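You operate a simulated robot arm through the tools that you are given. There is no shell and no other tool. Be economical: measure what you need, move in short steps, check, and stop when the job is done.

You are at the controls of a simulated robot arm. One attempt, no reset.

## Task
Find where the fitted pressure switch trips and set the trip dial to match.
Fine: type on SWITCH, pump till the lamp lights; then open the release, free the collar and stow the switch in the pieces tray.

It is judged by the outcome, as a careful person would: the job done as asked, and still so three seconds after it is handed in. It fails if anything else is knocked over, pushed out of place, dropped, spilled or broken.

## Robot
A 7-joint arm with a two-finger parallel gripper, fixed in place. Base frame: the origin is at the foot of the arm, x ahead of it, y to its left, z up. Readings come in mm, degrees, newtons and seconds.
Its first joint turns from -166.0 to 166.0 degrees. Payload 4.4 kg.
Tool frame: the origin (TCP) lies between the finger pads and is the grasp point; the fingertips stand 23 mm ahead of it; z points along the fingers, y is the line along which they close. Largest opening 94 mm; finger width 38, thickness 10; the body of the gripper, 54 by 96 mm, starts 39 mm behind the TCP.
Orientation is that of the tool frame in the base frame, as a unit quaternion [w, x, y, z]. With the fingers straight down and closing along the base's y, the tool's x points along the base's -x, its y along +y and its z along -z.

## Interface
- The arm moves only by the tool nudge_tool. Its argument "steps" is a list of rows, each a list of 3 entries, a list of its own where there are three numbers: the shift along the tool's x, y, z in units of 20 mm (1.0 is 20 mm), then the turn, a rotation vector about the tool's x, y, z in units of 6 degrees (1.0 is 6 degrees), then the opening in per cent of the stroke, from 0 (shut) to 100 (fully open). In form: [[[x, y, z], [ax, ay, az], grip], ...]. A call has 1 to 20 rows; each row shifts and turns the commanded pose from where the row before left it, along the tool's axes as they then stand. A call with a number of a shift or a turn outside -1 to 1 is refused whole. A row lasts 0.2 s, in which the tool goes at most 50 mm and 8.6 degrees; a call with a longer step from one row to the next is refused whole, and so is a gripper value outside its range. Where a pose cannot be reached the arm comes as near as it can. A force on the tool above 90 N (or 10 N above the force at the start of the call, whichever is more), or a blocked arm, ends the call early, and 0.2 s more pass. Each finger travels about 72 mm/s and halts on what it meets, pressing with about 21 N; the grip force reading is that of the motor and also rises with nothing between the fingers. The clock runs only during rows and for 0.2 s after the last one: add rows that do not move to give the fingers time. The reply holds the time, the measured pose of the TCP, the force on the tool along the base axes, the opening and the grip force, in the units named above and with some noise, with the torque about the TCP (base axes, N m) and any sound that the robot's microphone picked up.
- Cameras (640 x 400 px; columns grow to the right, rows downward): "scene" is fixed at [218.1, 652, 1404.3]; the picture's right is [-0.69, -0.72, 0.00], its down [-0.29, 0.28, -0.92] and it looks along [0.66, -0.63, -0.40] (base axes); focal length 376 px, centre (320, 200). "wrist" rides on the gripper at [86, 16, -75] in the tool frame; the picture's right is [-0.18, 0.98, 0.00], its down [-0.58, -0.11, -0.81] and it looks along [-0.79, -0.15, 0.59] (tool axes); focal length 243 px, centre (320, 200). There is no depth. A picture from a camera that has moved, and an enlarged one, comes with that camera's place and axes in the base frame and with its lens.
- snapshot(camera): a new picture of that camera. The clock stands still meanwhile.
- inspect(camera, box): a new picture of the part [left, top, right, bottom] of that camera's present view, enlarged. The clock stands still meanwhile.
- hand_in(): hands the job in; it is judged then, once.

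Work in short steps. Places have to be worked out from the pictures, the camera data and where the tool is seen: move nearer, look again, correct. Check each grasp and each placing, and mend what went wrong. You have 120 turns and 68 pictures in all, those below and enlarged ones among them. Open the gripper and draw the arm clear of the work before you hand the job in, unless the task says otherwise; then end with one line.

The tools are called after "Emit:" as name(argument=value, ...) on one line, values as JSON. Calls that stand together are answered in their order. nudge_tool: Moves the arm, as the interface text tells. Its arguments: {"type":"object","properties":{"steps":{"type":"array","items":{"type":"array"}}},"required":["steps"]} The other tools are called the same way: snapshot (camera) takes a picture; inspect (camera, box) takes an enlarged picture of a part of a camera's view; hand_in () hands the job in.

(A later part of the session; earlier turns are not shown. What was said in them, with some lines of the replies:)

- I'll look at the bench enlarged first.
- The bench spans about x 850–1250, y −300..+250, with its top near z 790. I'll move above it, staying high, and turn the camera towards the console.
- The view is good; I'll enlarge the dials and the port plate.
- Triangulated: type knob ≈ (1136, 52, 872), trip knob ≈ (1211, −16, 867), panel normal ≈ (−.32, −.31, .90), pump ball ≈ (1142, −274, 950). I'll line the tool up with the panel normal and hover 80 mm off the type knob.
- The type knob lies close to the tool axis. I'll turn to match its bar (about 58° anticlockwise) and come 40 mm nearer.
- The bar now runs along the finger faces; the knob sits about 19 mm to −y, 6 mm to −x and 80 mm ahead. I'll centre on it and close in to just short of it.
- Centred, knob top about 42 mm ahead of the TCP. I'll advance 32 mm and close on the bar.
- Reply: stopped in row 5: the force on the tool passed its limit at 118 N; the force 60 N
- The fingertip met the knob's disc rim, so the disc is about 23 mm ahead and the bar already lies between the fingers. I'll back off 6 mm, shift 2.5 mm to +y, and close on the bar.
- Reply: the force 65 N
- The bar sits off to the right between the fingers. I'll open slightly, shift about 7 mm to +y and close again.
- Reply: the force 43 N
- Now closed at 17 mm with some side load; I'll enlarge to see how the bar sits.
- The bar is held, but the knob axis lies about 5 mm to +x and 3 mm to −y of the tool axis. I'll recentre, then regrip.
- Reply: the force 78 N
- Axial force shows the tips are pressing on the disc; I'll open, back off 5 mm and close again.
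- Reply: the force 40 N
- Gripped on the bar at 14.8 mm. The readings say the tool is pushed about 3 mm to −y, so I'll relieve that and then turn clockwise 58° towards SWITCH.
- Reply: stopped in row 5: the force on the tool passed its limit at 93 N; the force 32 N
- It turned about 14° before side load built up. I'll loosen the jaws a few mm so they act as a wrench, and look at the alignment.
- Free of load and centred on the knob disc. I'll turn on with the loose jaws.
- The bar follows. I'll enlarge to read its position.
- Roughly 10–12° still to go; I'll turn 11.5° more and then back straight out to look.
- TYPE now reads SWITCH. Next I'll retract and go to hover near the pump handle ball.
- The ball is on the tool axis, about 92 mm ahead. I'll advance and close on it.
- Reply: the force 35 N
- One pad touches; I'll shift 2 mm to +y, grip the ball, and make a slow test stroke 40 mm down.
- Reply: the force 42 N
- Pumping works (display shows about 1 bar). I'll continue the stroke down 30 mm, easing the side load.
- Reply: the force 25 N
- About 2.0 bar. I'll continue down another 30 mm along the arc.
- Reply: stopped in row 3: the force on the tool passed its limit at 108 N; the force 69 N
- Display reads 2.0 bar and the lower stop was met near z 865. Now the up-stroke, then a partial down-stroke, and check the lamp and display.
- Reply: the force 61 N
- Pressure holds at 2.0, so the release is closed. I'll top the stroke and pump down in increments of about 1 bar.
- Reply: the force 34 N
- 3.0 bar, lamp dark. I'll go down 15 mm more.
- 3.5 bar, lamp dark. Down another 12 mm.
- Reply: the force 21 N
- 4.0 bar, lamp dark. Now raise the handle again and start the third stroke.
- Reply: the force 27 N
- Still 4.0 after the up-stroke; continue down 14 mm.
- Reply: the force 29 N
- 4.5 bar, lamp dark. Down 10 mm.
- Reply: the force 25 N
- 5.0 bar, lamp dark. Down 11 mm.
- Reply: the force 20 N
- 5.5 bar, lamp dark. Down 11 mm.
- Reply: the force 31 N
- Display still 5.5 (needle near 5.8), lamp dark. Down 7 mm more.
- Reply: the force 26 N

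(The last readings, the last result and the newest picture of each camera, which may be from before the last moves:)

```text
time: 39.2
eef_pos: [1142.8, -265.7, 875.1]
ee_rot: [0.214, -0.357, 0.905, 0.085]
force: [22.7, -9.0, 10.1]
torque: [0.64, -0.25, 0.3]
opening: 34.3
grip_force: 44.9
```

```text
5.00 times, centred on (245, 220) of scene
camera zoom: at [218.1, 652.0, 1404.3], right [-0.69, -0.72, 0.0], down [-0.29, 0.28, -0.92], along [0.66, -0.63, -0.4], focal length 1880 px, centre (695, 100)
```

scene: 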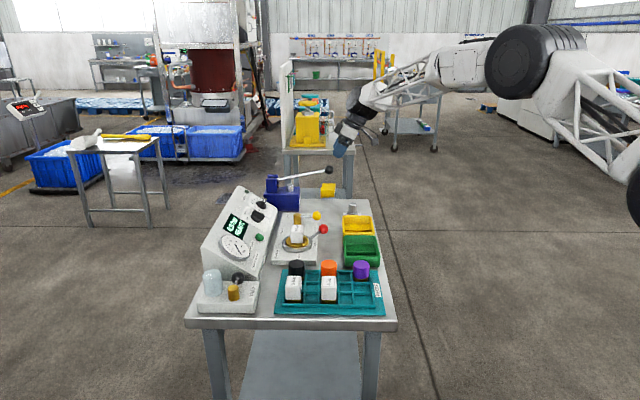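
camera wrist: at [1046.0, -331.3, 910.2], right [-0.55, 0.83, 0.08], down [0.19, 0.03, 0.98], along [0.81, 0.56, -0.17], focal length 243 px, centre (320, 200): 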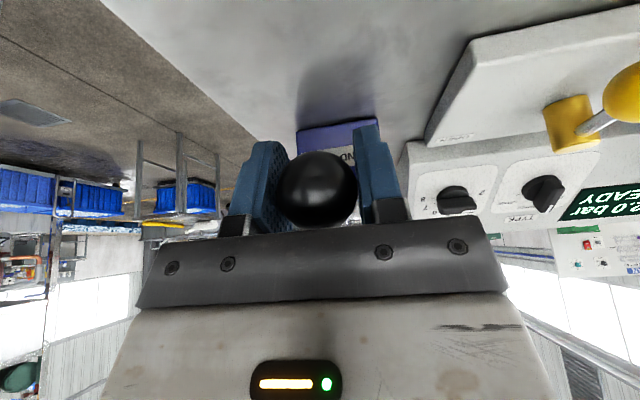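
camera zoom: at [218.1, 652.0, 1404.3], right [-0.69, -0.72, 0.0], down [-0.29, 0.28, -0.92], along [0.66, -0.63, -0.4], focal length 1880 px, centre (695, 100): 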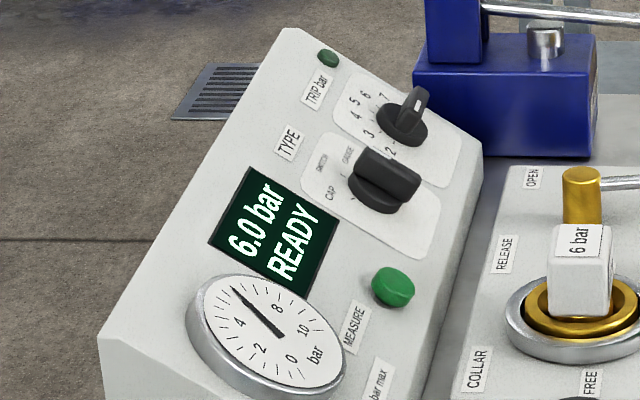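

6.0 bar, still dark — so the switch trips off its label. Raise and start the next stroke, to about 6.5.

Emit:
nudge_tool(steps=[[[-0.446, 0, -0.894], [0, 0, 0], 0], [[-0.446, 0, -0.894], [0, 0, 0], 0], [[-0.446, 0, -0.894], [0, 0, 0], 0], [[-0.27, 0, -0.54], [0, 0, 0], 0], [[0, 0, 0], [0, 0, 0], 0], [[0.223, 0, 0.447], [0, 0, 0], 0], [[0.223, 0, 0.447], [0, 0, 0], 0], [[0.223, 0, 0.447], [0, 0, 0], 0]])

Emit:
inspect(camera="scene", box=[215, 180, 275, 260])

```text
time: 41.0
eef_pos: [1140.7, -266.7, 918.1]
ee_rot: [0.214, -0.357, 0.906, 0.085]
force: [-25.3, -9.7, 7.9]
torque: [0.41, -0.5, -0.12]
opening: 34.1
grip_force: 45.2
```

```text
5.00 times, centred on (245, 220) of scene
camera zoom: at [218.1, 652.0, 1404.3], right [-0.69, -0.72, 0.0], down [-0.29, 0.28, -0.92], along [0.66, -0.63, -0.4], focal length 1880 px, centre (695, 100)
```

zoom: 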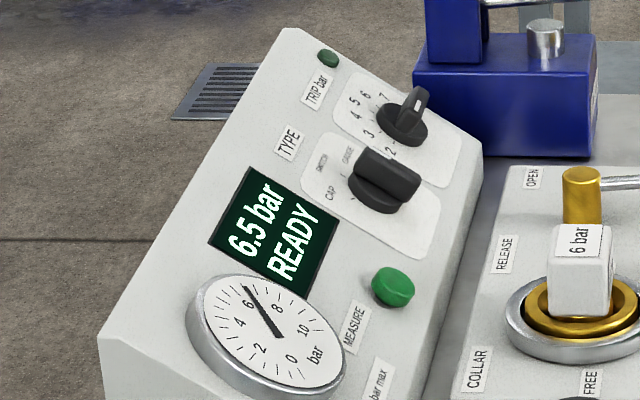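

6.5 bar, dark. Down 10 mm.

Emit:
nudge_tool(steps=[[[0.112, 0, 0.224], [0, 0, 0], 0], [[0.112, 0, 0.224], [0, 0, 0], 0]])

Emit:
inspect(camera="scene", box=[215, 180, 275, 260])

```text
time: 41.6
eef_pos: [1141.3, -265.3, 907.0]
ee_rot: [0.213, -0.357, 0.906, 0.085]
force: [-27.1, -12.9, 8.3]
torque: [0.61, -0.7, -0.09]
opening: 34.2
grip_force: 45.1
```

```text
5.00 times, centred on (245, 220) of scene
camera zoom: at [218.1, 652.0, 1404.3], right [-0.69, -0.72, 0.0], down [-0.29, 0.28, -0.92], along [0.66, -0.63, -0.4], focal length 1880 px, centre (695, 100)
```

zoom: 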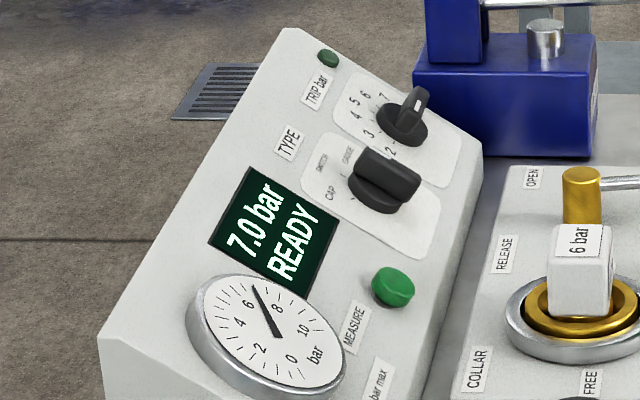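

7.0 bar, lamp dark. Down 8 mm.

Emit:
nudge_tool(steps=[[[0.178, 0, 0.357], [0, 0, 0], 0]])

Emit:
inspect(camera="scene", box=[215, 180, 275, 260])

```text
time: 42.0
eef_pos: [1142.5, -266.2, 899.3]
ee_rot: [0.215, -0.356, 0.905, 0.085]
force: [-17.4, -8.4, 8.6]
torque: [0.67, -0.75, -0.11]
opening: 34.1
grip_force: 44.8
```

```text
5.00 times, centred on (245, 220) of scene
camera zoom: at [218.1, 652.0, 1404.3], right [-0.69, -0.72, 0.0], down [-0.29, 0.28, -0.92], along [0.66, -0.63, -0.4], focal length 1880 px, centre (695, 100)
```

zoom: 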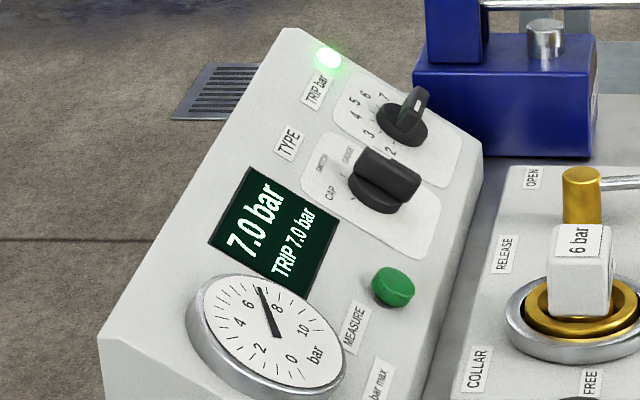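

Lamp lit: TRIP 7.0 bar. I'll let go of the ball, back off, and move to hover over the trip dial.

Emit:
nudge_tool(steps=[[[0, 0, 0], [0, 0, 0], 50], [[0, 0, 0], [0, 0, 0], 70], [[0, 0, -1], [0, 0, 0], 70], [[0, 0, -1], [0, 0, 0], 70], [[0, 0, -1], [0, 0, 0], 70], [[0, 0, -1], [0, 0, 0], 70], [[0, 0, -1], [0, 0, 0], 70], [[-0.9, 0.664, 0.724], [0, 0, 0], 70], [[-0.9, 0.664, 0.724], [0, 0, 0], 70], [[-0.9, 0.664, 0.724], [0, 0, 0], 70], [[-0.9, 0.664, 0.724], [0, 0, 0], 70], [[-0.9, 0.664, 0.724], [0, 0, 0], 70], [[-0.9, 0.664, 0.724], [0, 0, 0], 70], [[-0.9, 0.664, 0.724], [0, 0, 0], 70], [[-0.9, 0.664, 0.724], [0, 0, 0], 70], [[-0.9, 0.664, 0.724], [0, 0, 0], 70], [[-0.9, 0.664, 0.724], [0, 0, 0], 70]])

Emit:
inspect(camera="wrist", box=[220, 20, 460, 180])

```text
time: 45.6
eef_pos: [1184.0, -43.8, 940.5]
ee_rot: [0.215, -0.357, 0.905, 0.086]
force: [-0.7, 0.1, 0.5]
torque: [-0.03, 0.01, 0.02]
opening: 65.8
grip_force: 0.1
```

```text
2.50 times, centred on (340, 100) of wrist
camera zoom: at [1091.0, -106.8, 967.2], right [-0.55, 0.83, 0.08], down [0.19, 0.03, 0.98], along [0.81, 0.56, -0.17], focal length 606 px, centre (270, 450)
```

zoom: 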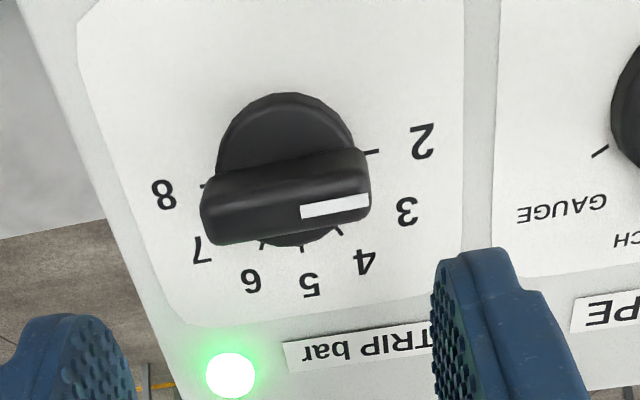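

The bar lies along the 2–8 line with its mark at 2; 7 is 150° clockwise. I'll shift 4 mm, turn −75° and look again before going in.

Emit:
nudge_tool(steps=[[[0, 0.2, 0], [0, 0, -0.962], 70], [[0, 0, 0], [0, 0, -0.962], 70], [[0, 0, 0], [0, 0, -0.962], 70], [[0, 0, 0], [0, 0, -0.962], 70], [[0, 0, 0], [0, 0, -0.962], 70], [[0, 0, 0], [0, 0, -0.962], 70], [[0, 0, 0], [0, 0, -0.962], 70], [[0, 0, 0], [0, 0, -0.962], 70], [[0, 0, 0], [0, 0, -0.962], 70], [[0, 0, 0], [0, 0, -0.962], 70], [[0, 0, 0], [0, 0, -0.962], 70], [[0, 0, 0], [0, 0, -0.962], 70], [[0, 0, 0], [0, 0, -0.962], 70], [[0, 0, 1], [0, 0, 0], 70], [[0, 0, 0.7], [0, 0, 0], 60]])

Emit:
snapshot(camera="wrist")

```text
time: 48.8
eef_pos: [1192.7, -30.8, 909.4]
ee_rot: [-0.221, 0.835, -0.5, 0.063]
force: [-1.1, 0.1, 0.1]
torque: [0.01, 0.01, 0.01]
opening: 56.3
grip_force: 0.0
```

```text
24 pictures are left
camera wrist: at [1196.5, -134.5, 957.6], right [-0.88, -0.23, -0.4], down [-0.46, 0.3, 0.84], along [-0.08, 0.93, -0.37], focal length 243 px, centre (320, 200)
```

wrist: 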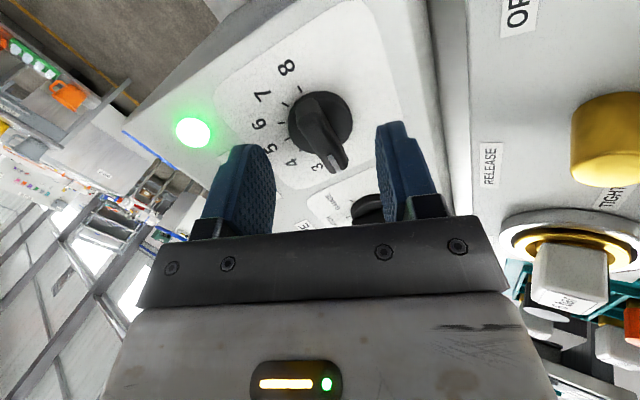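

Well centred on the dial. I'll advance 20 mm, close to about 19 mm and turn clockwise as a loose wrench.

Emit:
nudge_tool(steps=[[[0, 0, 0.5], [0, 0, 0], 50], [[0, 0, 0.5], [0, 0, 0], 45], [[0, 0, 0], [0, 0, 0], 30], [[0, 0, 0], [0, 0, 0], 20], [[0, 0, 0], [0, 0, 0], 20], [[0, 0, 0], [0, 0, 0.8], 20], [[0, 0, 0], [0, 0, 0.8], 20], [[0, 0, 0], [0, 0, 0.8], 20], [[0, 0, 0], [0, 0, 0.8], 20], [[0, 0, 0], [0, 0, 0.8], 20]])

Emit:
snapshot(camera="wrist")

```text
time: 51.0
eef_pos: [1199.0, -25.9, 893.1]
ee_rot: [-0.23, 0.71, -0.665, 0.016]
force: [18.7, -0.9, 27.1]
torque: [0.64, -0.32, 0.17]
opening: 34.2
grip_force: 17.1
```

```text
23 pictures are left
camera wrist: at [1168.7, -130.1, 928.4], right [-0.94, 0.16, -0.29], down [-0.23, 0.31, 0.92], along [0.24, 0.94, -0.25], focal length 243 px, centre (320, 200)
```

wrist: 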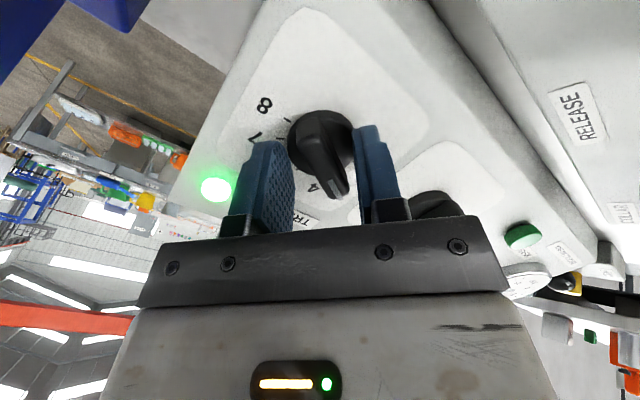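

The jaws stopped at 34 mm on the cocked bar. I'll ease back 2 mm, shift slightly to −y, and let the closing jaws align the bar.

Emit:
nudge_tool(steps=[[[0, 0, -0.1], [0, 0, 0], 38], [[0, -0.08, 0], [0, 0, 0], 38], [[0, 0, 0], [0, 0, 0], 25], [[0, 0, 0], [0, 0, 0], 20], [[0, 0, 0], [0, 0, 0], 20]])

Emit:
inspect(camera="wrist", box=[220, 80, 420, 230])

```text
time: 52.2
eef_pos: [1198.7, -25.5, 890.4]
ee_rot: [-0.229, 0.712, -0.664, 0.013]
force: [-23.4, 2.7, -18.5]
torque: [-0.11, 0.52, 0.15]
opening: 36.9
grip_force: 44.6
```

```text
2.67 times, centred on (320, 155) of wrist
camera zoom: at [1168.7, -130.4, 926.4], right [-0.94, 0.16, -0.29], down [-0.23, 0.31, 0.92], along [0.24, 0.94, -0.25], focal length 647 px, centre (320, 320)
```

zoom: 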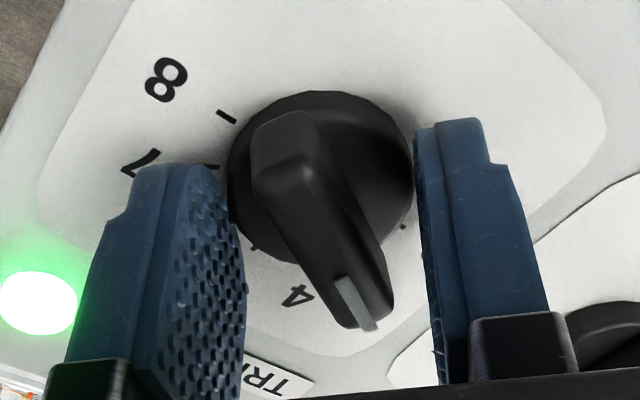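

The tips are on the disc (37 mm), too deep. I'll open, back off 6 mm and close onto the bar above it.

Emit:
nudge_tool(steps=[[[0, 0, 0], [0, 0, 0], 45], [[0, 0, -0.3], [0, 0, 0], 45], [[0, 0, 0], [0, 0, 0], 30], [[0, 0, 0], [0, 0, 0], 20], [[0, 0, 0], [0, 0, 0], 20]])

Emit:
inspect(camera="wrist", box=[220, 80, 420, 230])

```text
time: 53.4
eef_pos: [1197.6, -28.2, 898.9]
ee_rot: [-0.23, 0.711, -0.664, 0.015]
force: [-6.5, 1.5, 0.4]
torque: [-0.01, 0.13, 0.03]
opening: 21.6
grip_force: 3.1
```

```text
2.67 times, centred on (320, 155) of wrist
camera zoom: at [1167.5, -132.2, 935.1], right [-0.94, 0.16, -0.29], down [-0.23, 0.31, 0.92], along [0.24, 0.94, -0.25], focal length 647 px, centre (320, 320)
```

zoom: 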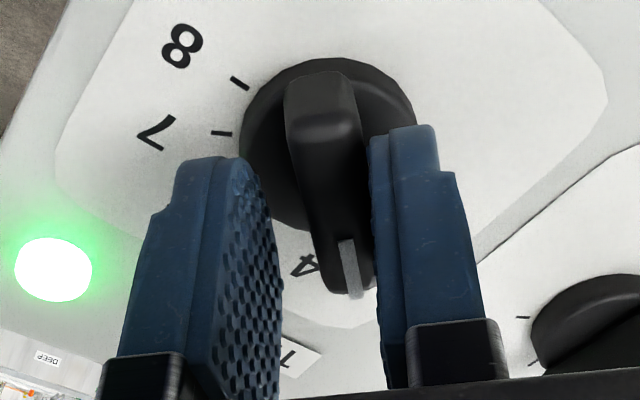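

The bar is aligned in the jaws. Now turning on clockwise by 58°.

Emit:
nudge_tool(steps=[[[0, 0, 0], [0, 0, 0.8], 20], [[0, 0, 0], [0, 0, 0.8], 20], [[0, 0, 0], [0, 0, 0.8], 20], [[0, 0, 0], [0, 0, 0.8], 20], [[0, 0, 0], [0, 0, 0.8], 20], [[0, 0, 0], [0, 0, 0.8], 20], [[0, 0, 0], [0, 0, 0.8], 20], [[0, 0, 0], [0, 0, 0.8], 20], [[0, 0, 0], [0, 0, 0.8], 20], [[0, 0, 0], [0, 0, 0.8], 20], [[0, 0, 0], [0, 0, 0.8], 20], [[0, 0, 0], [0, 0, 0.8], 20]])

Emit:
inspect(camera="wrist", box=[200, 60, 440, 230])

```text
time: 56.0
eef_pos: [1197.4, -27.5, 899.3]
ee_rot: [0.208, -0.303, 0.925, 0.097]
force: [0.8, 0.5, 0.0]
torque: [0.03, 0.02, 0.08]
opening: 19.2
grip_force: 1.1
```

```text
2.35 times, centred on (320, 145) of wrist
camera zoom: at [1099.8, -81.5, 927.4], right [-0.46, 0.88, 0.13], down [0.23, -0.03, 0.97], along [0.86, 0.48, -0.18], focal length 571 px, centre (320, 329)
```

zoom: 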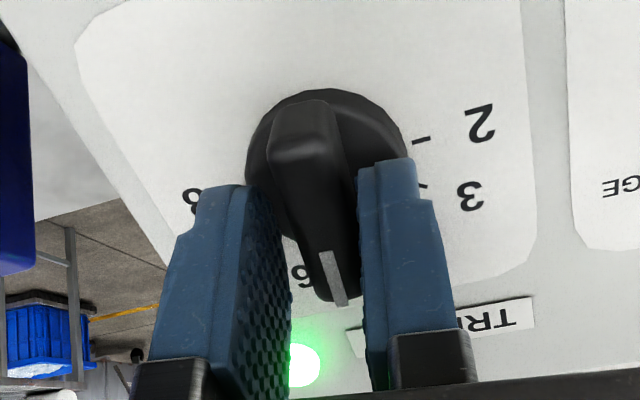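

Following well with no load. Another 54° towards 7.

Emit:
nudge_tool(steps=[[[0, 0, 0], [0, 0, 0.82], 20], [[0, 0, 0], [0, 0, 0.82], 20], [[0, 0, 0], [0, 0, 0.82], 20], [[0, 0, 0], [0, 0, 0.82], 20], [[0, 0, 0], [0, 0, 0.82], 20], [[0, 0, 0], [0, 0, 0.82], 20], [[0, 0, 0], [0, 0, 0.82], 20], [[0, 0, 0], [0, 0, 0.82], 20], [[0, 0, 0], [0, 0, 0.82], 20], [[0, 0, 0], [0, 0, 0.82], 20], [[0, 0, 0], [0, 0, 0.82], 20], [[0, 0, 0], [0, 0, 0], 20], [[0, 0, 0], [0, 0, 0], 35], [[0, 0, -0.8], [0, 0, 0], 60], [[0, 0, -1], [0, 0, 0], 90], [[0, 0, -1], [0, 0, 0], 90]])

Emit:
inspect(camera="wrist", box=[200, 0, 480, 190])

```text
time: 59.4
eef_pos: [1178.8, -44.1, 948.1]
ee_rot: [0.141, 0.15, 0.961, 0.182]
force: [-0.2, 0.2, 0.3]
torque: [0.01, 0.0, 0.02]
opening: 84.3
grip_force: 0.1
```

```text
2.11 times, centred on (340, 95) of wrist
camera zoom: at [1078.6, -22.9, 1002.1], right [0.4, 0.81, 0.42], down [0.24, -0.54, 0.8], along [0.88, -0.22, -0.41], focal length 511 px, centre (278, 421)
```

zoom: 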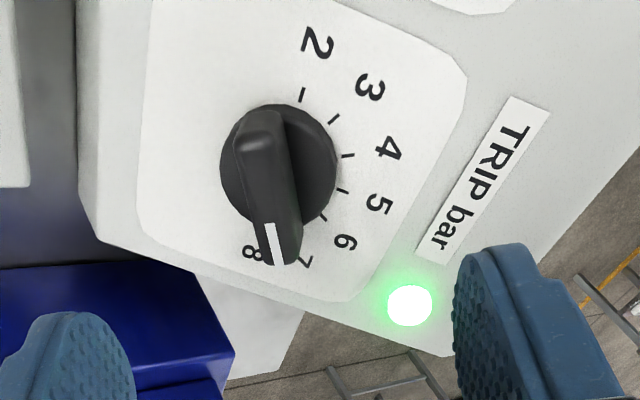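

The mark sits on 7. Next the release: I'll retract, bring the tool upright, and hover over the yellow ball (≈1047, −123, 846).

Emit:
nudge_tool(steps=[[[0, 0, -1], [0, 0, -1], 80], [[0, 0, -1], [0, 0, -1], 80], [[0, 0, -1], [0, 0, -1], 80], [[0, 0, -1], [0, 0, -1], 80], [[0, 0, 0], [0, 0, -1], 80], [[0, 0, 0], [0, 0, -1], 80], [[0, 0, 0], [0, 0, -1], 80], [[0, 0, 0], [0, 0, -1], 70], [[0, 0, 0], [0, 0, -1], 60], [[0, 0, 0], [0, 0, -1], 60], [[0, 0, 0], [0, 0.884, 0], 60], [[0, 0, 0], [0, 0.884, 0], 60], [[0, 0, 0], [0, 0.884, 0], 60], [[0, 0, 0], [0, 0.884, 0], 60], [[0, 0, 0], [0, 0.884, 0], 60], [[0, 0, 0], [0, 0, -0.833], 60], [[0, 0, 0], [0, 0, -0.833], 60], [[0, 0, 0], [0, 0, -0.833], 60]])

Emit:
nudge_tool(steps=[[[0.842, 0.525, 0.49], [0, 0, 0], 60], [[0.842, 0.525, 0.49], [0, 0, 0], 60], [[0.842, 0.525, 0.49], [0, 0, 0], 60], [[0.842, 0.525, 0.49], [0, 0, 0], 60], [[0.842, 0.525, 0.49], [0, 0, 0], 60], [[0.842, 0.525, 0.49], [0, 0, 0], 60]])

Emit:
snapshot(camera="wrist")

```text
time: 63.2
eef_pos: [1153.3, -70.5, 1020.9]
ee_rot: [0.001, -0.48, 0.877, 0.004]
force: [-0.3, -0.2, 0.0]
torque: [0.04, 0.0, 0.01]
opening: 56.3
grip_force: 0.1
```

```text
time: 64.6
eef_pos: [1046.1, -120.9, 962.8]
ee_rot: [0.0, -0.481, 0.877, 0.004]
force: [-0.4, 0.5, -0.6]
torque: [-0.02, 0.01, 0.01]
opening: 56.3
grip_force: 0.0
```

```text
18 pictures are left
camera wrist: at [984.3, -183.6, 1035.6], right [-0.73, 0.68, 0.01], down [0.41, 0.43, 0.81], along [0.55, 0.59, -0.59], focal length 243 px, centre (320, 200)
```

wrist: 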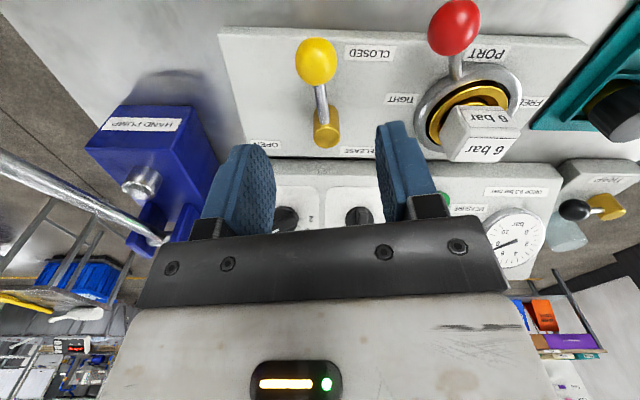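

The yellow ball is almost on the axis. I'll descend 110 mm and close on it.

Emit:
nudge_tool(steps=[[[0.08, 0.03, 0.917], [0, 0, 0], 60], [[0.08, 0.03, 0.917], [0, 0, 0], 60], [[0, 0, 0.917], [0, 0, 0], 60], [[0, 0, 0.917], [0, 0, 0], 60], [[0, 0, 0.917], [0, 0, 0], 60], [[0, 0, 0.917], [0, 0, 0], 60], [[0, 0, 0], [0, 0, 0], 40], [[0, 0, 0], [0, 0, 0], 25], [[0, 0, 0], [0, 0, 0], 15], [[0, 0, 0], [0, 0, 0], 0]])

Emit:
snapshot(camera="wrist")

```text
time: 66.8
eef_pos: [1043.4, -122.0, 852.7]
ee_rot: [0.001, -0.48, 0.877, 0.003]
force: [37.2, -19.5, -9.8]
torque: [0.22, -0.2, 0.09]
opening: 33.1
grip_force: 21.1
```

```text
17 pictures are left
camera wrist: at [982.3, -185.5, 925.8], right [-0.73, 0.69, 0.01], down [0.41, 0.43, 0.81], along [0.55, 0.59, -0.59], focal length 243 px, centre (320, 200)
```

wrist: 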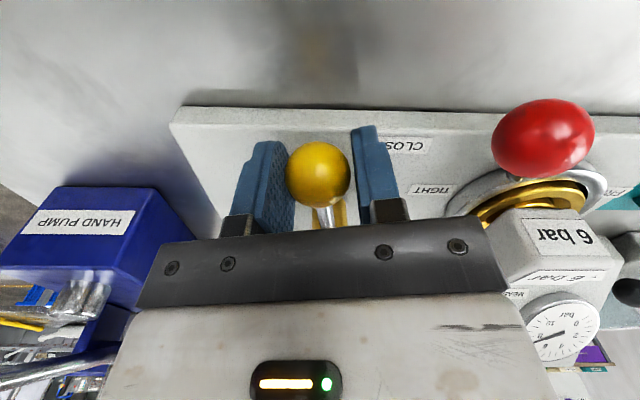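

The ball touches one pad; I'll shift 2.5 mm to −y, grip, and start the arc towards OPEN.

Emit:
nudge_tool(steps=[[[0, -0.12, 0], [0, 0, 0], 10], [[0, 0, 0], [0, 0, 0], 0], [[0, 0, 0], [0, 0, 0], 0], [[-0.018, -0.345, 0], [0, 0, -1], 0], [[-0.018, -0.345, 0], [0, 0, -1], 0], [[-0.018, -0.345, 0], [0, 0, -1], 0], [[-0.018, -0.345, 0], [0, 0, -1], 0], [[-0.018, -0.345, 0], [0, 0, -1], 0]])

Emit:
snapshot(camera="wrist")

```text
time: 68.6
eef_pos: [1078.7, -133.0, 851.3]
ee_rot: [0.002, -0.691, 0.723, 0.003]
force: [-0.8, -27.3, 3.0]
torque: [-0.44, -0.02, -0.07]
opening: 31.4
grip_force: 45.3
```

```text
16 pictures are left
camera wrist: at [1056.8, -218.9, 925.4], right [-0.97, 0.23, 0.0], down [0.14, 0.57, 0.81], along [0.18, 0.79, -0.59], focal length 243 px, centre (320, 200)
```

wrist: 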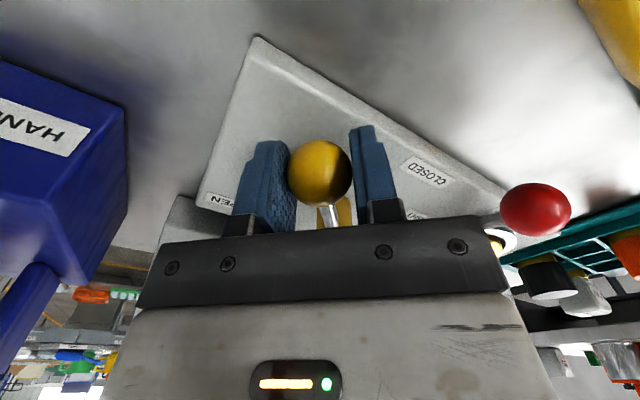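

The lever follows. I'll continue 30° of arc, turning the tool only half as much to keep the camera away from the pump handle, then check the display.

Emit:
nudge_tool(steps=[[[-0.028, -0.344, 0], [0, 0, -0.5], 0], [[-0.046, -0.342, 0], [0, 0, -0.5], 0], [[-0.063, -0.339, 0], [0, 0, -0.5], 0], [[-0.081, -0.335, 0], [0, 0, -0.5], 0], [[-0.099, -0.331, 0], [0, 0, -0.5], 0]])

Emit:
inspect(camera="scene", box=[210, 160, 340, 260])

```text
time: 69.8
eef_pos: [1110.5, -122.9, 851.4]
ee_rot: [-0.001, 0.781, -0.625, -0.004]
force: [-7.3, -0.9, 7.9]
torque: [0.06, 0.13, 0.42]
opening: 31.7
grip_force: 45.0
```

```text
4.00 times, centred on (275, 210) of scene
camera zoom: at [218.1, 652.0, 1404.3], right [-0.69, -0.72, 0.0], down [-0.29, 0.28, -0.92], along [0.66, -0.63, -0.4], focal length 1504 px, centre (500, 160)
```

zoom: 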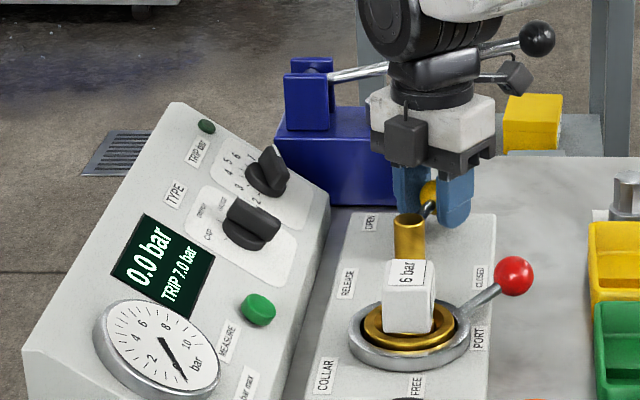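

Pressure is 0.0 and TRIP 7.0 is held on the display; everything is clear. I'll carry the release on to its OPEN end.

Emit:
nudge_tool(steps=[[[-0.116, -0.325, 0], [0, 0, -0.5], 0], [[-0.133, -0.319, 0], [0, 0, -0.5], 0], [[-0.149, -0.311, 0], [0, 0, -0.5], 0], [[-0.165, -0.303, 0], [0, 0, -0.5], 0]])

Emit:
snapshot(camera="wrist")

```text
time: 70.8
eef_pos: [1127.2, -111.6, 851.2]
ee_rot: [0.001, 0.839, -0.544, -0.006]
force: [-52.2, -13.4, 16.4]
torque: [0.29, 0.63, -0.16]
opening: 31.8
grip_force: 44.6
stopped in row 4: the force on the tool passed its limit at 92 N (the readings are from after the stop); the commanded pose is now the measured one
```

```text
14 pictures are left
camera wrist: at [1147.4, -196.1, 924.1], right [-0.97, -0.23, 0.01], down [-0.13, 0.57, 0.81], along [-0.2, 0.79, -0.58], focal length 243 px, centre (320, 200)
```

wrist: 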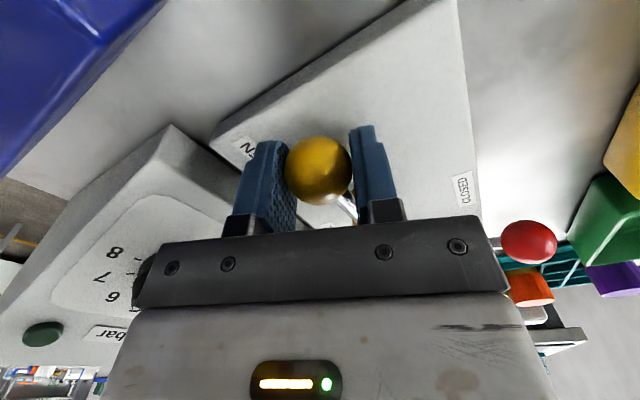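

The release is at its OPEN stop. I'll let go, rise 100 mm, turn to match the red collar lever and hover over its ball (≈964, −73, 844).

Emit:
nudge_tool(steps=[[[0, 0, 0], [0, 0, 0], 40], [[0, 0, 0], [0, 0, 0], 60], [[0, 0, -1], [0, 0, 0], 65], [[0, 0, -1], [0, 0, 0], 65], [[0, 0, -1], [0, 0, 0], 65], [[0, 0, -1], [0, 0, 0], 65], [[0, 0, -1], [0, 0, 0], 65], [[0, 0, 0], [0, 0, 0.9], 65], [[0, 0, 0], [0, 0, 0.9], 65], [[0, 0, 0], [0, 0, 0.9], 65], [[0, 0, 0], [0, 0, 0.9], 65], [[0, 0, 0], [0, 0, 0.9], 65], [[0, 0, 0], [0, 0, 0.9], 65]])

Emit:
nudge_tool(steps=[[[-0.086, 0.927, 0], [0, 0, 0], 65], [[-0.086, 0.927, 0], [0, 0, 0], 65], [[-0.086, 0.927, 0], [0, 0, 0], 65], [[-0.086, 0.927, 0], [0, 0, 0], 65], [[-0.086, 0.927, 0], [0, 0, 0], 65], [[-0.086, 0.927, 0], [0, 0, 0], 65], [[-0.086, 0.927, 0], [0, 0, 0], 65], [[-0.086, 0.927, 0], [0, 0, 0], 65], [[-0.086, 0.927, 0], [0, 0, 0], 65]])

Emit:
snapshot(camera="wrist")

```text
time: 73.7
eef_pos: [1129.4, -110.1, 950.6]
ee_rot: [-0.001, -0.654, 0.756, 0.006]
force: [0.8, 0.9, 0.0]
torque: [-0.01, 0.0, -0.02]
opening: 61.2
grip_force: 0.0
```

```text
time: 75.7
eef_pos: [966.6, -71.6, 951.3]
ee_rot: [-0.001, -0.655, 0.756, 0.006]
force: [0.2, 1.0, -0.2]
torque: [0.0, 0.0, -0.03]
opening: 60.8
grip_force: 0.1
```

```text
13 pictures are left
camera wrist: at [938.0, -154.1, 1025.1], right [-0.95, 0.32, 0.01], down [0.2, 0.55, 0.81], along [0.25, 0.77, -0.59], focal length 243 px, centre (320, 200)
```

wrist: 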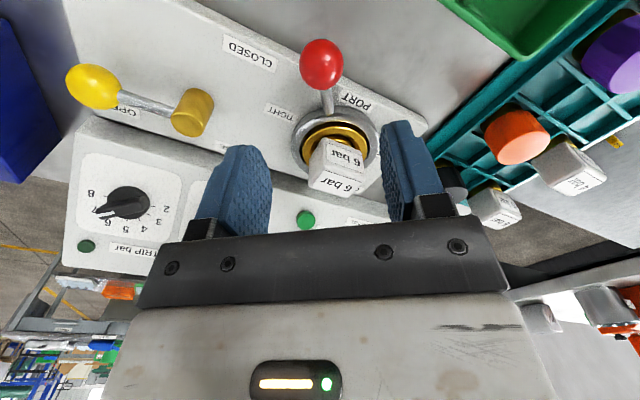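

Red ball about 3 mm off-axis in x and y. I'll descend 101 mm and close on it.

Emit:
nudge_tool(steps=[[[0.15, 0.15, 0.85], [0, 0, 0], 65], [[0, 0, 0.85], [0, 0, 0], 65], [[0, 0, 0.85], [0, 0, 0], 65], [[0, 0, 0.85], [0, 0, 0], 65], [[0, 0, 0.85], [0, 0, 0], 65], [[0, 0, 0.8], [0, 0, 0], 60], [[0, 0, 0], [0, 0, 0], 45], [[0, 0, 0], [0, 0, 0], 30], [[0, 0, 0], [0, 0, 0], 15], [[0, 0, 0], [0, 0, 0], 0]])

```text
time: 77.8
eef_pos: [962.2, -72.7, 851.5]
ee_rot: [-0.002, -0.655, 0.756, 0.006]
force: [0.5, -0.5, 0.0]
torque: [0.01, -0.04, -0.05]
opening: 31.6
grip_force: 44.9
```

Firm grip on the ball at 31.6 mm. I'll swing it clockwise 30° towards FREE.

Emit:
nudge_tool(steps=[[[-0.023, 0.447, 0], [0, 0, 1], 0], [[-0.023, 0.447, 0], [0, 0, 1], 0], [[-0.023, 0.447, 0], [0, 0, 1], 0], [[-0.023, 0.447, 0], [0, 0, 1], 0], [[-0.023, 0.447, 0], [0, 0, 1], 0]])

```text
time: 79.0
eef_pos: [922.6, -55.3, 851.5]
ee_rot: [-0.004, -0.436, 0.9, 0.005]
force: [13.5, 16.9, -11.0]
torque: [0.51, -0.45, 0.03]
opening: 31.2
grip_force: 45.6
```

Moving well with small inward load. Continue another 36°.

Emit:
nudge_tool(steps=[[[-0.06, 0.44, 0], [0, 0, 1], 0], [[-0.04, 0.44, 0], [0, 0, 1], 0], [[-0.03, 0.44, 0], [0, 0, 1], 0], [[-0.03, 0.44, 0], [0, 0, 1], 0], [[-0.03, 0.44, 0], [0, 0, 1], 0], [[-0.03, 0.44, 0], [0, 0, 1], 0]])

Emit:
snapshot(camera="wrist")

```text
time: 80.5
eef_pos: [894.0, -11.6, 851.3]
ee_rot: [-0.005, -0.136, 0.991, 0.004]
force: [-36.4, -12.6, -2.1]
torque: [-0.07, 0.3, 0.01]
opening: 31.7
grip_force: 44.9
```

```text
12 pictures are left
camera wrist: at [805.9, -19.0, 926.4], right [-0.09, 1.0, 0.01], down [0.6, 0.05, 0.8], along [0.8, 0.08, -0.6], focal length 243 px, centre (320, 200)
```

wrist: 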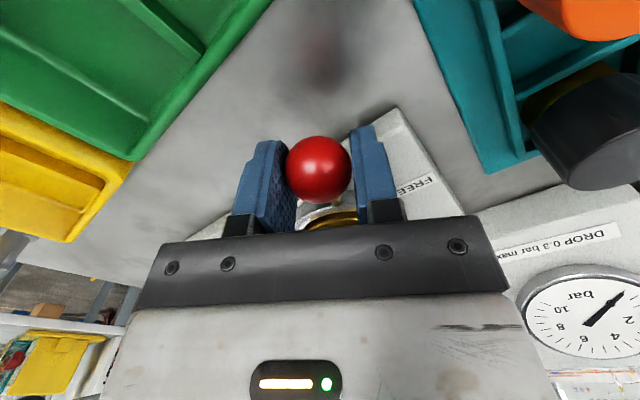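

About 66° done, no stop yet. I'll ease outward and continue until the FREE stop is felt.

Emit:
nudge_tool(steps=[[[0.08, 0.44, 0], [0, 0, 1], 0], [[0, 0.44, 0], [0, 0, 1], 0], [[-0.02, 0.44, 0], [0, 0, 1], 0]])

Emit:
inspect(camera="scene", box=[250, 190, 400, 320])

```text
time: 81.2
eef_pos: [889.9, 11.8, 853.6]
ee_rot: [-0.003, 0.021, 1.0, 0.002]
force: [33.6, -108.0, -19.3]
torque: [-0.57, -0.44, 1.49]
opening: 50.7
grip_force: 44.8
```

```text
3.08 times, centred on (325, 255) of scene
camera zoom: at [218.1, 652.0, 1404.3], right [-0.69, -0.72, 0.0], down [-0.29, 0.28, -0.92], along [0.66, -0.63, -0.4], focal length 1157 px, centre (305, 31)
```

zoom: 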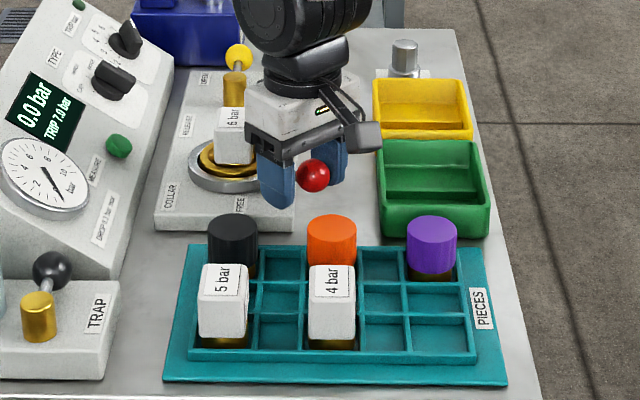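

The lever is at its FREE stop (fingers were forced a little apart). I'll relieve, let go, rise, and hover over the switch.

Emit:
nudge_tool(steps=[[[0, -0.6, 0], [0, 0, 0], 60], [[0, 0, 0], [0, 0, 0], 80], [[0, 0, 0], [0, 0, 0], 90], [[0, 0, -0.9], [0, 0, 0], 90], [[0, 0, -0.9], [0, 0, 0], 90], [[0, 0, -0.9], [0, 0, 0], 90], [[0, 0, -0.9], [0, 0, 0], 90], [[0, 0, -0.9], [0, 0, -0.965], 90], [[0, 0, -0.9], [0, 0, -0.965], 90], [[0, 0, -0.9], [0, 0, -0.965], 90], [[0, 0, 0], [0, 0, -0.965], 90], [[0, 0, 0], [0, 0, -0.965], 90], [[0, 0, 0], [0, 0, -0.965], 90], [[0, 0, 0], [0, 0, -0.965], 90], [[0, 0, 0], [0, 0, -0.965], 90], [[-0.84, -0.6, 0], [0, 0, 0], 90], [[-0.84, -0.6, 0], [0, 0, 0], 90], [[-0.84, -0.6, 0], [0, 0, 0], 90], [[-0.84, -0.6, 0], [0, 0, 0], 90]])

Emit:
snapshot(camera="wrist")

```text
time: 85.2
eef_pos: [971.2, 14.7, 977.1]
ee_rot: [-0.003, -0.375, 0.927, 0.005]
force: [0.4, -0.1, 0.6]
torque: [0.07, 0.03, -0.03]
opening: 84.6
grip_force: 0.1
```

```text
10 pictures are left
camera wrist: at [898.0, -33.8, 1052.3], right [-0.55, 0.83, 0.01], down [0.5, 0.32, 0.8], along [0.67, 0.45, -0.59], focal length 243 px, centre (320, 200)
```

wrist: 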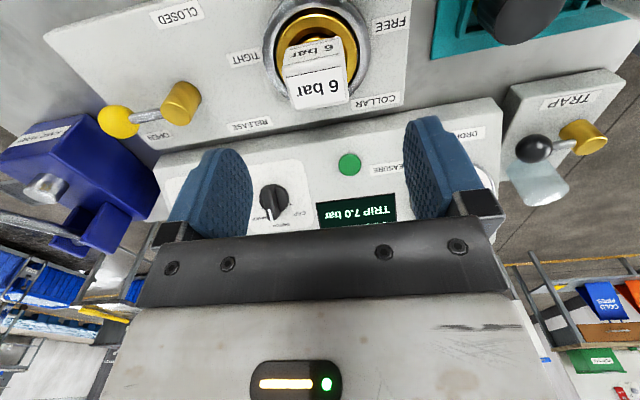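

The switch top is centred under the tool, at z ≈ 893, edges aligned. I'll descend 107 mm, grip the block, and lift slowly.

Emit:
nudge_tool(steps=[[[0, 0, 0.9], [0, 0, 0], 90], [[0, 0, 0.9], [0, 0, 0], 90], [[0, 0, 0.9], [0, 0, 0], 90], [[0, 0, 0.9], [0, 0, 0], 90], [[0, 0, 0.9], [0, 0, 0], 90], [[0, 0, 0.8], [0, 0, 0], 90], [[0, 0, 0], [0, 0, 0], 70], [[0, 0, 0], [0, 0, 0], 50], [[0, 0, 0], [0, 0, 0], 35], [[0, 0, 0], [0, 0, 0], 20], [[0, 0, 0], [0, 0, 0], 0]])

Emit:
snapshot(camera="wrist")

```text
time: 87.7
eef_pos: [971.5, 14.2, 873.2]
ee_rot: [-0.003, -0.374, 0.927, 0.003]
force: [22.6, -28.6, 11.2]
torque: [-0.94, -0.76, -0.33]
opening: 46.6
grip_force: 20.7
```

```text
9 pictures are left
camera wrist: at [897.7, -33.9, 946.8], right [-0.55, 0.83, 0.01], down [0.5, 0.32, 0.8], along [0.67, 0.45, -0.59], focal length 243 px, centre (320, 200)
```

wrist: 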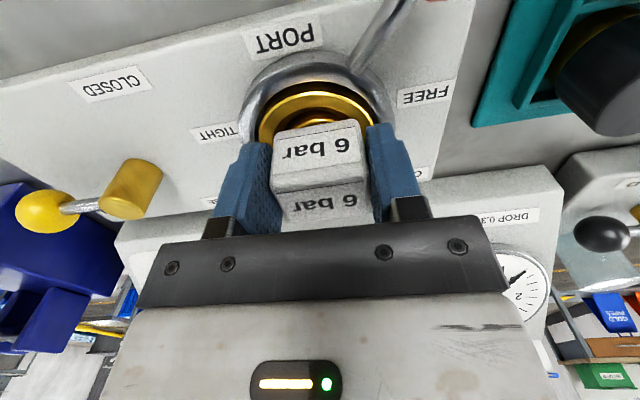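

One pad touches first; I'll shift 2 mm to −y, close fully and lift 15 mm.

Emit:
nudge_tool(steps=[[[0, -0.1, 0], [0, 0, 0], 10], [[0, 0, 0], [0, 0, 0], 0], [[0, 0, 0], [0, 0, 0], 0], [[0, 0, -0.25], [0, 0, 0], 0], [[0, 0, -0.25], [0, 0, 0], 0], [[0, 0, -0.25], [0, 0, 0], 0]])

```text
time: 89.0
eef_pos: [970.3, 13.3, 886.2]
ee_rot: [-0.004, -0.376, 0.927, 0.005]
force: [-0.2, 0.2, -1.5]
torque: [-0.04, 0.03, 0.01]
opening: 45.7
grip_force: 21.1
```

The switch is free (no side force). I'll raise it 100 mm and carry it above the tray's empty outer front cell (≈693, 44).

Emit:
nudge_tool(steps=[[[0, 0, -1], [0, 0, 0], 0], [[0, 0, -1], [0, 0, 0], 0], [[0, 0, -1], [0, 0, 0], 0], [[0, 0, -1], [0, 0, 0], 0], [[0, 0, -1], [0, 0, 0], 0], [[0.805, 0.978, 0], [0, 0, 0], 0], [[0.805, 0.978, 0], [0, 0, 0], 0], [[0.805, 0.978, 0], [0, 0, 0], 0], [[0.805, 0.978, 0], [0, 0, 0], 0], [[0.805, 0.978, 0], [0, 0, 0], 0], [[0.805, 0.978, 0], [0, 0, 0], 0], [[0.805, 0.978, 0], [0, 0, 0], 0], [[0.805, 0.978, 0], [0, 0, 0], 0], [[0.805, 0.978, 0], [0, 0, 0], 0], [[0.805, 0.978, 0], [0, 0, 0], 0], [[0.805, 0.978, 0], [0, 0, 0], 0]])

Emit:
snapshot(camera="wrist")

Emit:
inspect(camera="scene", box=[250, 190, 400, 320])

```text
time: 92.5
eef_pos: [695.2, 44.3, 990.0]
ee_rot: [-0.004, -0.376, 0.927, 0.004]
force: [0.0, 0.1, -1.4]
torque: [0.01, -0.02, 0.0]
opening: 45.5
grip_force: 21.1
```

```text
8 pictures are left
camera wrist: at [621.7, -4.1, 1063.4], right [-0.55, 0.83, 0.01], down [0.5, 0.32, 0.8], along [0.67, 0.45, -0.6], focal length 243 px, centre (320, 200)
```

wrist: 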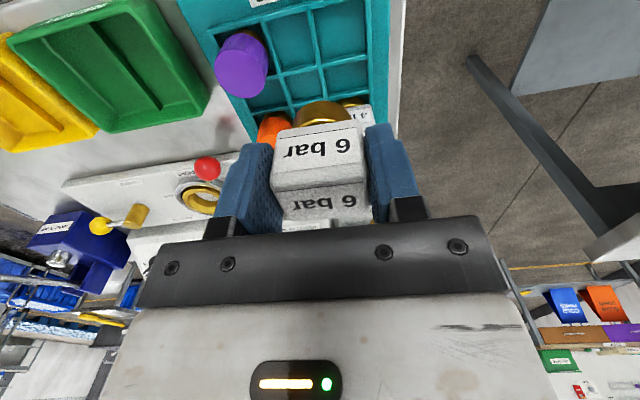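

```text
3.08 times, centred on (325, 255) of scene
camera zoom: at [218.1, 652.0, 1404.3], right [-0.69, -0.72, 0.0], down [-0.29, 0.28, -0.92], along [0.66, -0.63, -0.4], focal length 1157 px, centre (305, 31)
```

zoom: 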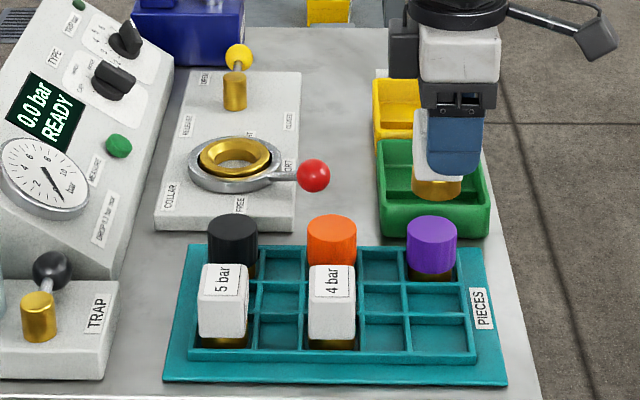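

The tray is visible beyond the block. I'll enlarge it to place the target cell accurately.

Emit:
inspect(camera="wrist", box=[180, 0, 420, 150])

```text
2.67 times, centred on (300, 75) of wrist
camera zoom: at [621.7, -4.1, 1063.4], right [-0.55, 0.83, 0.01], down [0.5, 0.32, 0.8], along [0.67, 0.45, -0.6], focal length 647 px, centre (373, 533)
```

zoom: 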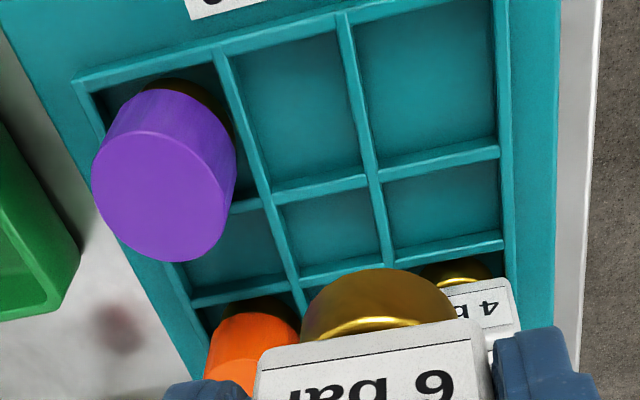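

Target cell centre ≈ (681, 63), wall tops ≈ z 811. I'll shift 22 mm to +y, descend to just above the walls, and check.

Emit:
nudge_tool(steps=[[[-0.01, 0.56, 0], [0, 0, 0], 0], [[-0.01, 0.56, 0], [0, 0, 0], 0], [[0, 0, 0.84], [0, 0, 0], 0], [[0, 0, 0.84], [0, 0, 0], 0], [[0, 0, 0.84], [0, 0, 0], 0], [[0, 0, 0.84], [0, 0, 0], 0], [[0, 0, 0.84], [0, 0, 0], 0], [[0, 0, 0.84], [0, 0, 0], 0], [[0, 0, 0.84], [0, 0, 0], 0]])

Emit:
inspect(camera="scene", box=[290, 210, 410, 320])

Emit:
snapshot(camera="wrist")

```text
time: 94.5
eef_pos: [679.2, 60.9, 872.8]
ee_rot: [-0.002, -0.376, 0.927, 0.004]
force: [-0.4, -0.3, -2.0]
torque: [-0.03, 0.02, -0.03]
opening: 45.9
grip_force: 20.8
```

```text
3.64 times, centred on (350, 265) of scene
camera zoom: at [218.1, 652.0, 1404.3], right [-0.69, -0.72, 0.0], down [-0.29, 0.28, -0.92], along [0.66, -0.63, -0.4], focal length 1367 px, centre (211, -36)
```

zoom: 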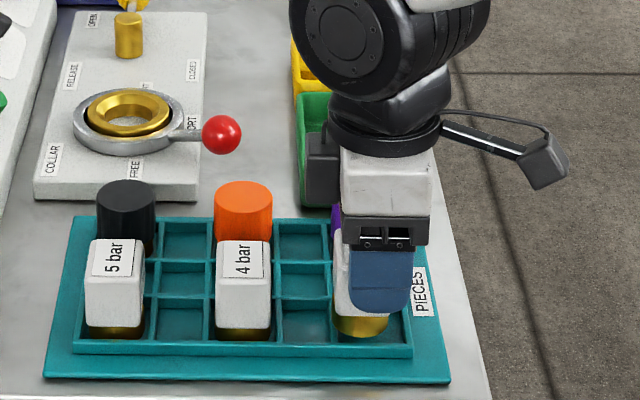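

```text
4 pictures are left
camera wrist: at [605.4, 13.3, 946.6], right [-0.55, 0.83, 0.01], down [0.5, 0.32, 0.8], along [0.67, 0.45, -0.6], focal length 243 px, centre (320, 200)
```

wrist: 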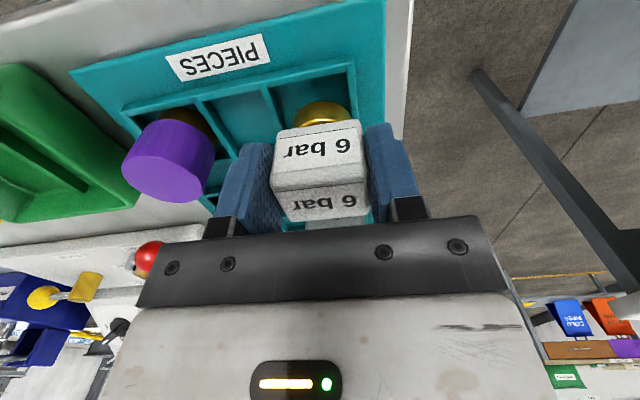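

The brass base is centred across the cell but about 5.5 mm short along x. I'll correct that and lower 12 mm gently.

Emit:
nudge_tool(steps=[[[0.275, 0, 0], [0, 0, 0], 0], [[0, 0, 0], [0, 0, 0], 0], [[0, 0, 0.2], [0, 0, 0], 0], [[0, 0, 0.2], [0, 0, 0], 0], [[0, 0, 0.2], [0, 0, 0], 0]])

```text
time: 95.7
eef_pos: [674.8, 57.4, 859.5]
ee_rot: [-0.002, -0.376, 0.927, 0.006]
force: [6.6, -8.7, 1.8]
torque: [-0.35, -0.28, -0.07]
opening: 45.6
grip_force: 21.1
```

A light side force (−y, 11 N): the base is brushing a wall. I'll shift 2 mm to −y and lower on.

Emit:
nudge_tool(steps=[[[0, -0.1, 0], [0, 0, 0], 0], [[0, 0, 0.15], [0, 0, 0], 0], [[0, 0, 0.15], [0, 0, 0], 0]])

```text
time: 96.5
eef_pos: [676.6, 57.0, 855.7]
ee_rot: [-0.003, -0.376, 0.927, 0.004]
force: [-3.7, 1.0, 17.7]
torque: [-0.01, -0.18, 0.02]
opening: 45.9
grip_force: 21.6
```

Upward force 18 N: it's resting on something. I'll check in the scene view whether the base is down inside the cell.

Emit:
inspect(camera="scene", box=[330, 240, 390, 320])

```text
5.00 times, centred on (360, 280) of scene
camera zoom: at [218.1, 652.0, 1404.3], right [-0.69, -0.72, 0.0], down [-0.29, 0.28, -0.92], along [0.66, -0.63, -0.4], focal length 1880 px, centre (120, -200)
```

zoom: 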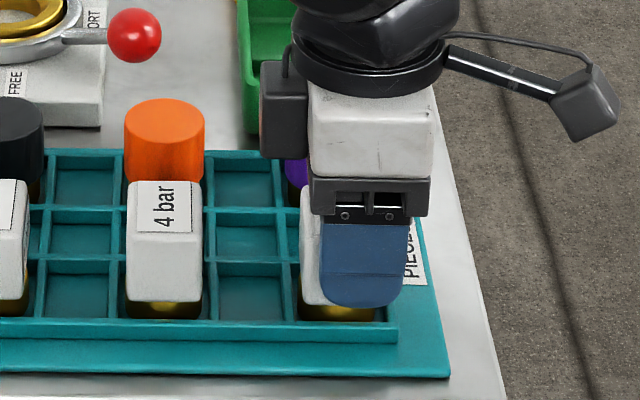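

It stands level with the 4 bar piece, base inside the cell. I'll open gently and rise straight up.

Emit:
nudge_tool(steps=[[[0, 0, 0], [0, 0, 0], 54], [[0, 0, 0], [0, 0, 0], 60], [[0, 0, 0], [0, 0, 0], 65], [[0, 0, 0], [0, 0, 0], 65], [[0, 0, -0.5], [0, 0, 0], 65], [[0, 0, -1], [0, 0, 0], 65], [[0, 0, -1], [0, 0, 0], 65], [[0, 0, -1], [0, 0, 0], 65], [[0, 0, -1], [0, 0, 0], 65], [[0, 0, -1], [0, 0, 0], 65], [[0, 0, -1], [0, 0, 0], 65], [[1, 0, 0], [0, 0, 0], 65], [[1, 0, 0], [0, 0, 0], 65], [[1, 0, 0], [0, 0, 0], 65], [[1, 0, 0], [0, 0, 0], 65], [[1, 0, 0], [0, 0, 0], 65], [[1, 0, 0], [0, 0, 0], 65]])

Emit:
inspect(camera="scene", box=[180, 160, 400, 330])

```text
time: 100.0
eef_pos: [590.9, -27.5, 984.5]
ee_rot: [-0.003, -0.375, 0.927, 0.005]
force: [0.5, 0.2, -0.1]
torque: [-0.02, 0.01, 0.0]
opening: 60.9
grip_force: 0.1
```

```text
2.35 times, centred on (290, 245) of scene
camera zoom: at [218.1, 652.0, 1404.3], right [-0.69, -0.72, 0.0], down [-0.29, 0.28, -0.92], along [0.66, -0.63, -0.4], focal length 885 px, centre (391, 94)
```

zoom: 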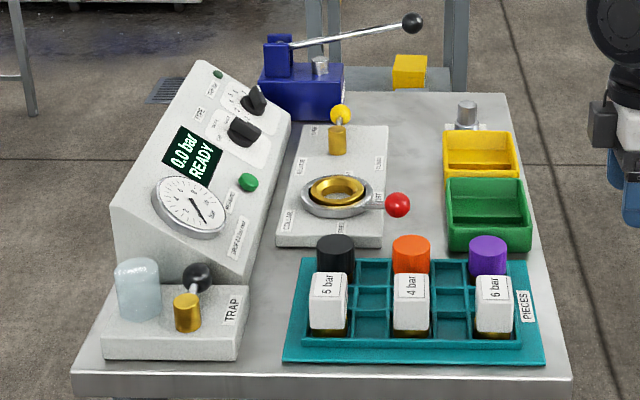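

The switch stands in the tray and nothing else has moved. One last check of the dials.

Emit:
inspect(camera="scene", box=[240, 185, 275, 225])

```text
10.00 times, centred on (258, 205) of scene
camera zoom: at [218.1, 652.0, 1404.3], right [-0.69, -0.72, 0.0], down [-0.29, 0.28, -0.92], along [0.66, -0.63, -0.4], focal length 3760 px, centre (945, 150)
```

zoom: 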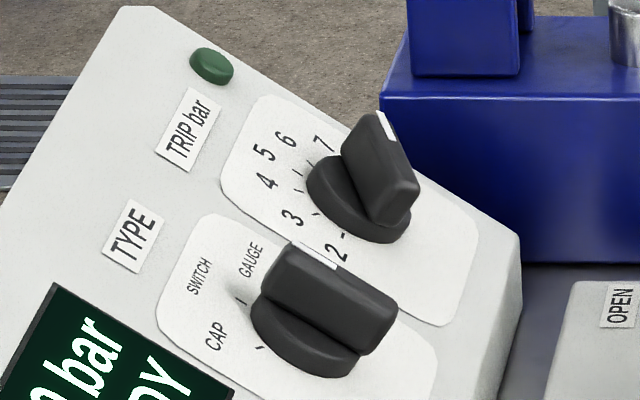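

TYPE is on SWITCH, the trip dial on 7, the release open, the collar free and the switch stowed; the arm is clear, so I'm handing in.

Emit:
hand_in()

```text
The job is handed in.
```

The job is handed in: the switch tripped at 7.0 bar despite its "6 bar" label, so the trip dial is set to 7 (my reading of the pointer is about 6.9). TYPE is on SWITCH, the release is open with the pressure at 0.0 bar, the collar is free, and the switch is in an empty cell of the pieces tray with the arm clear.
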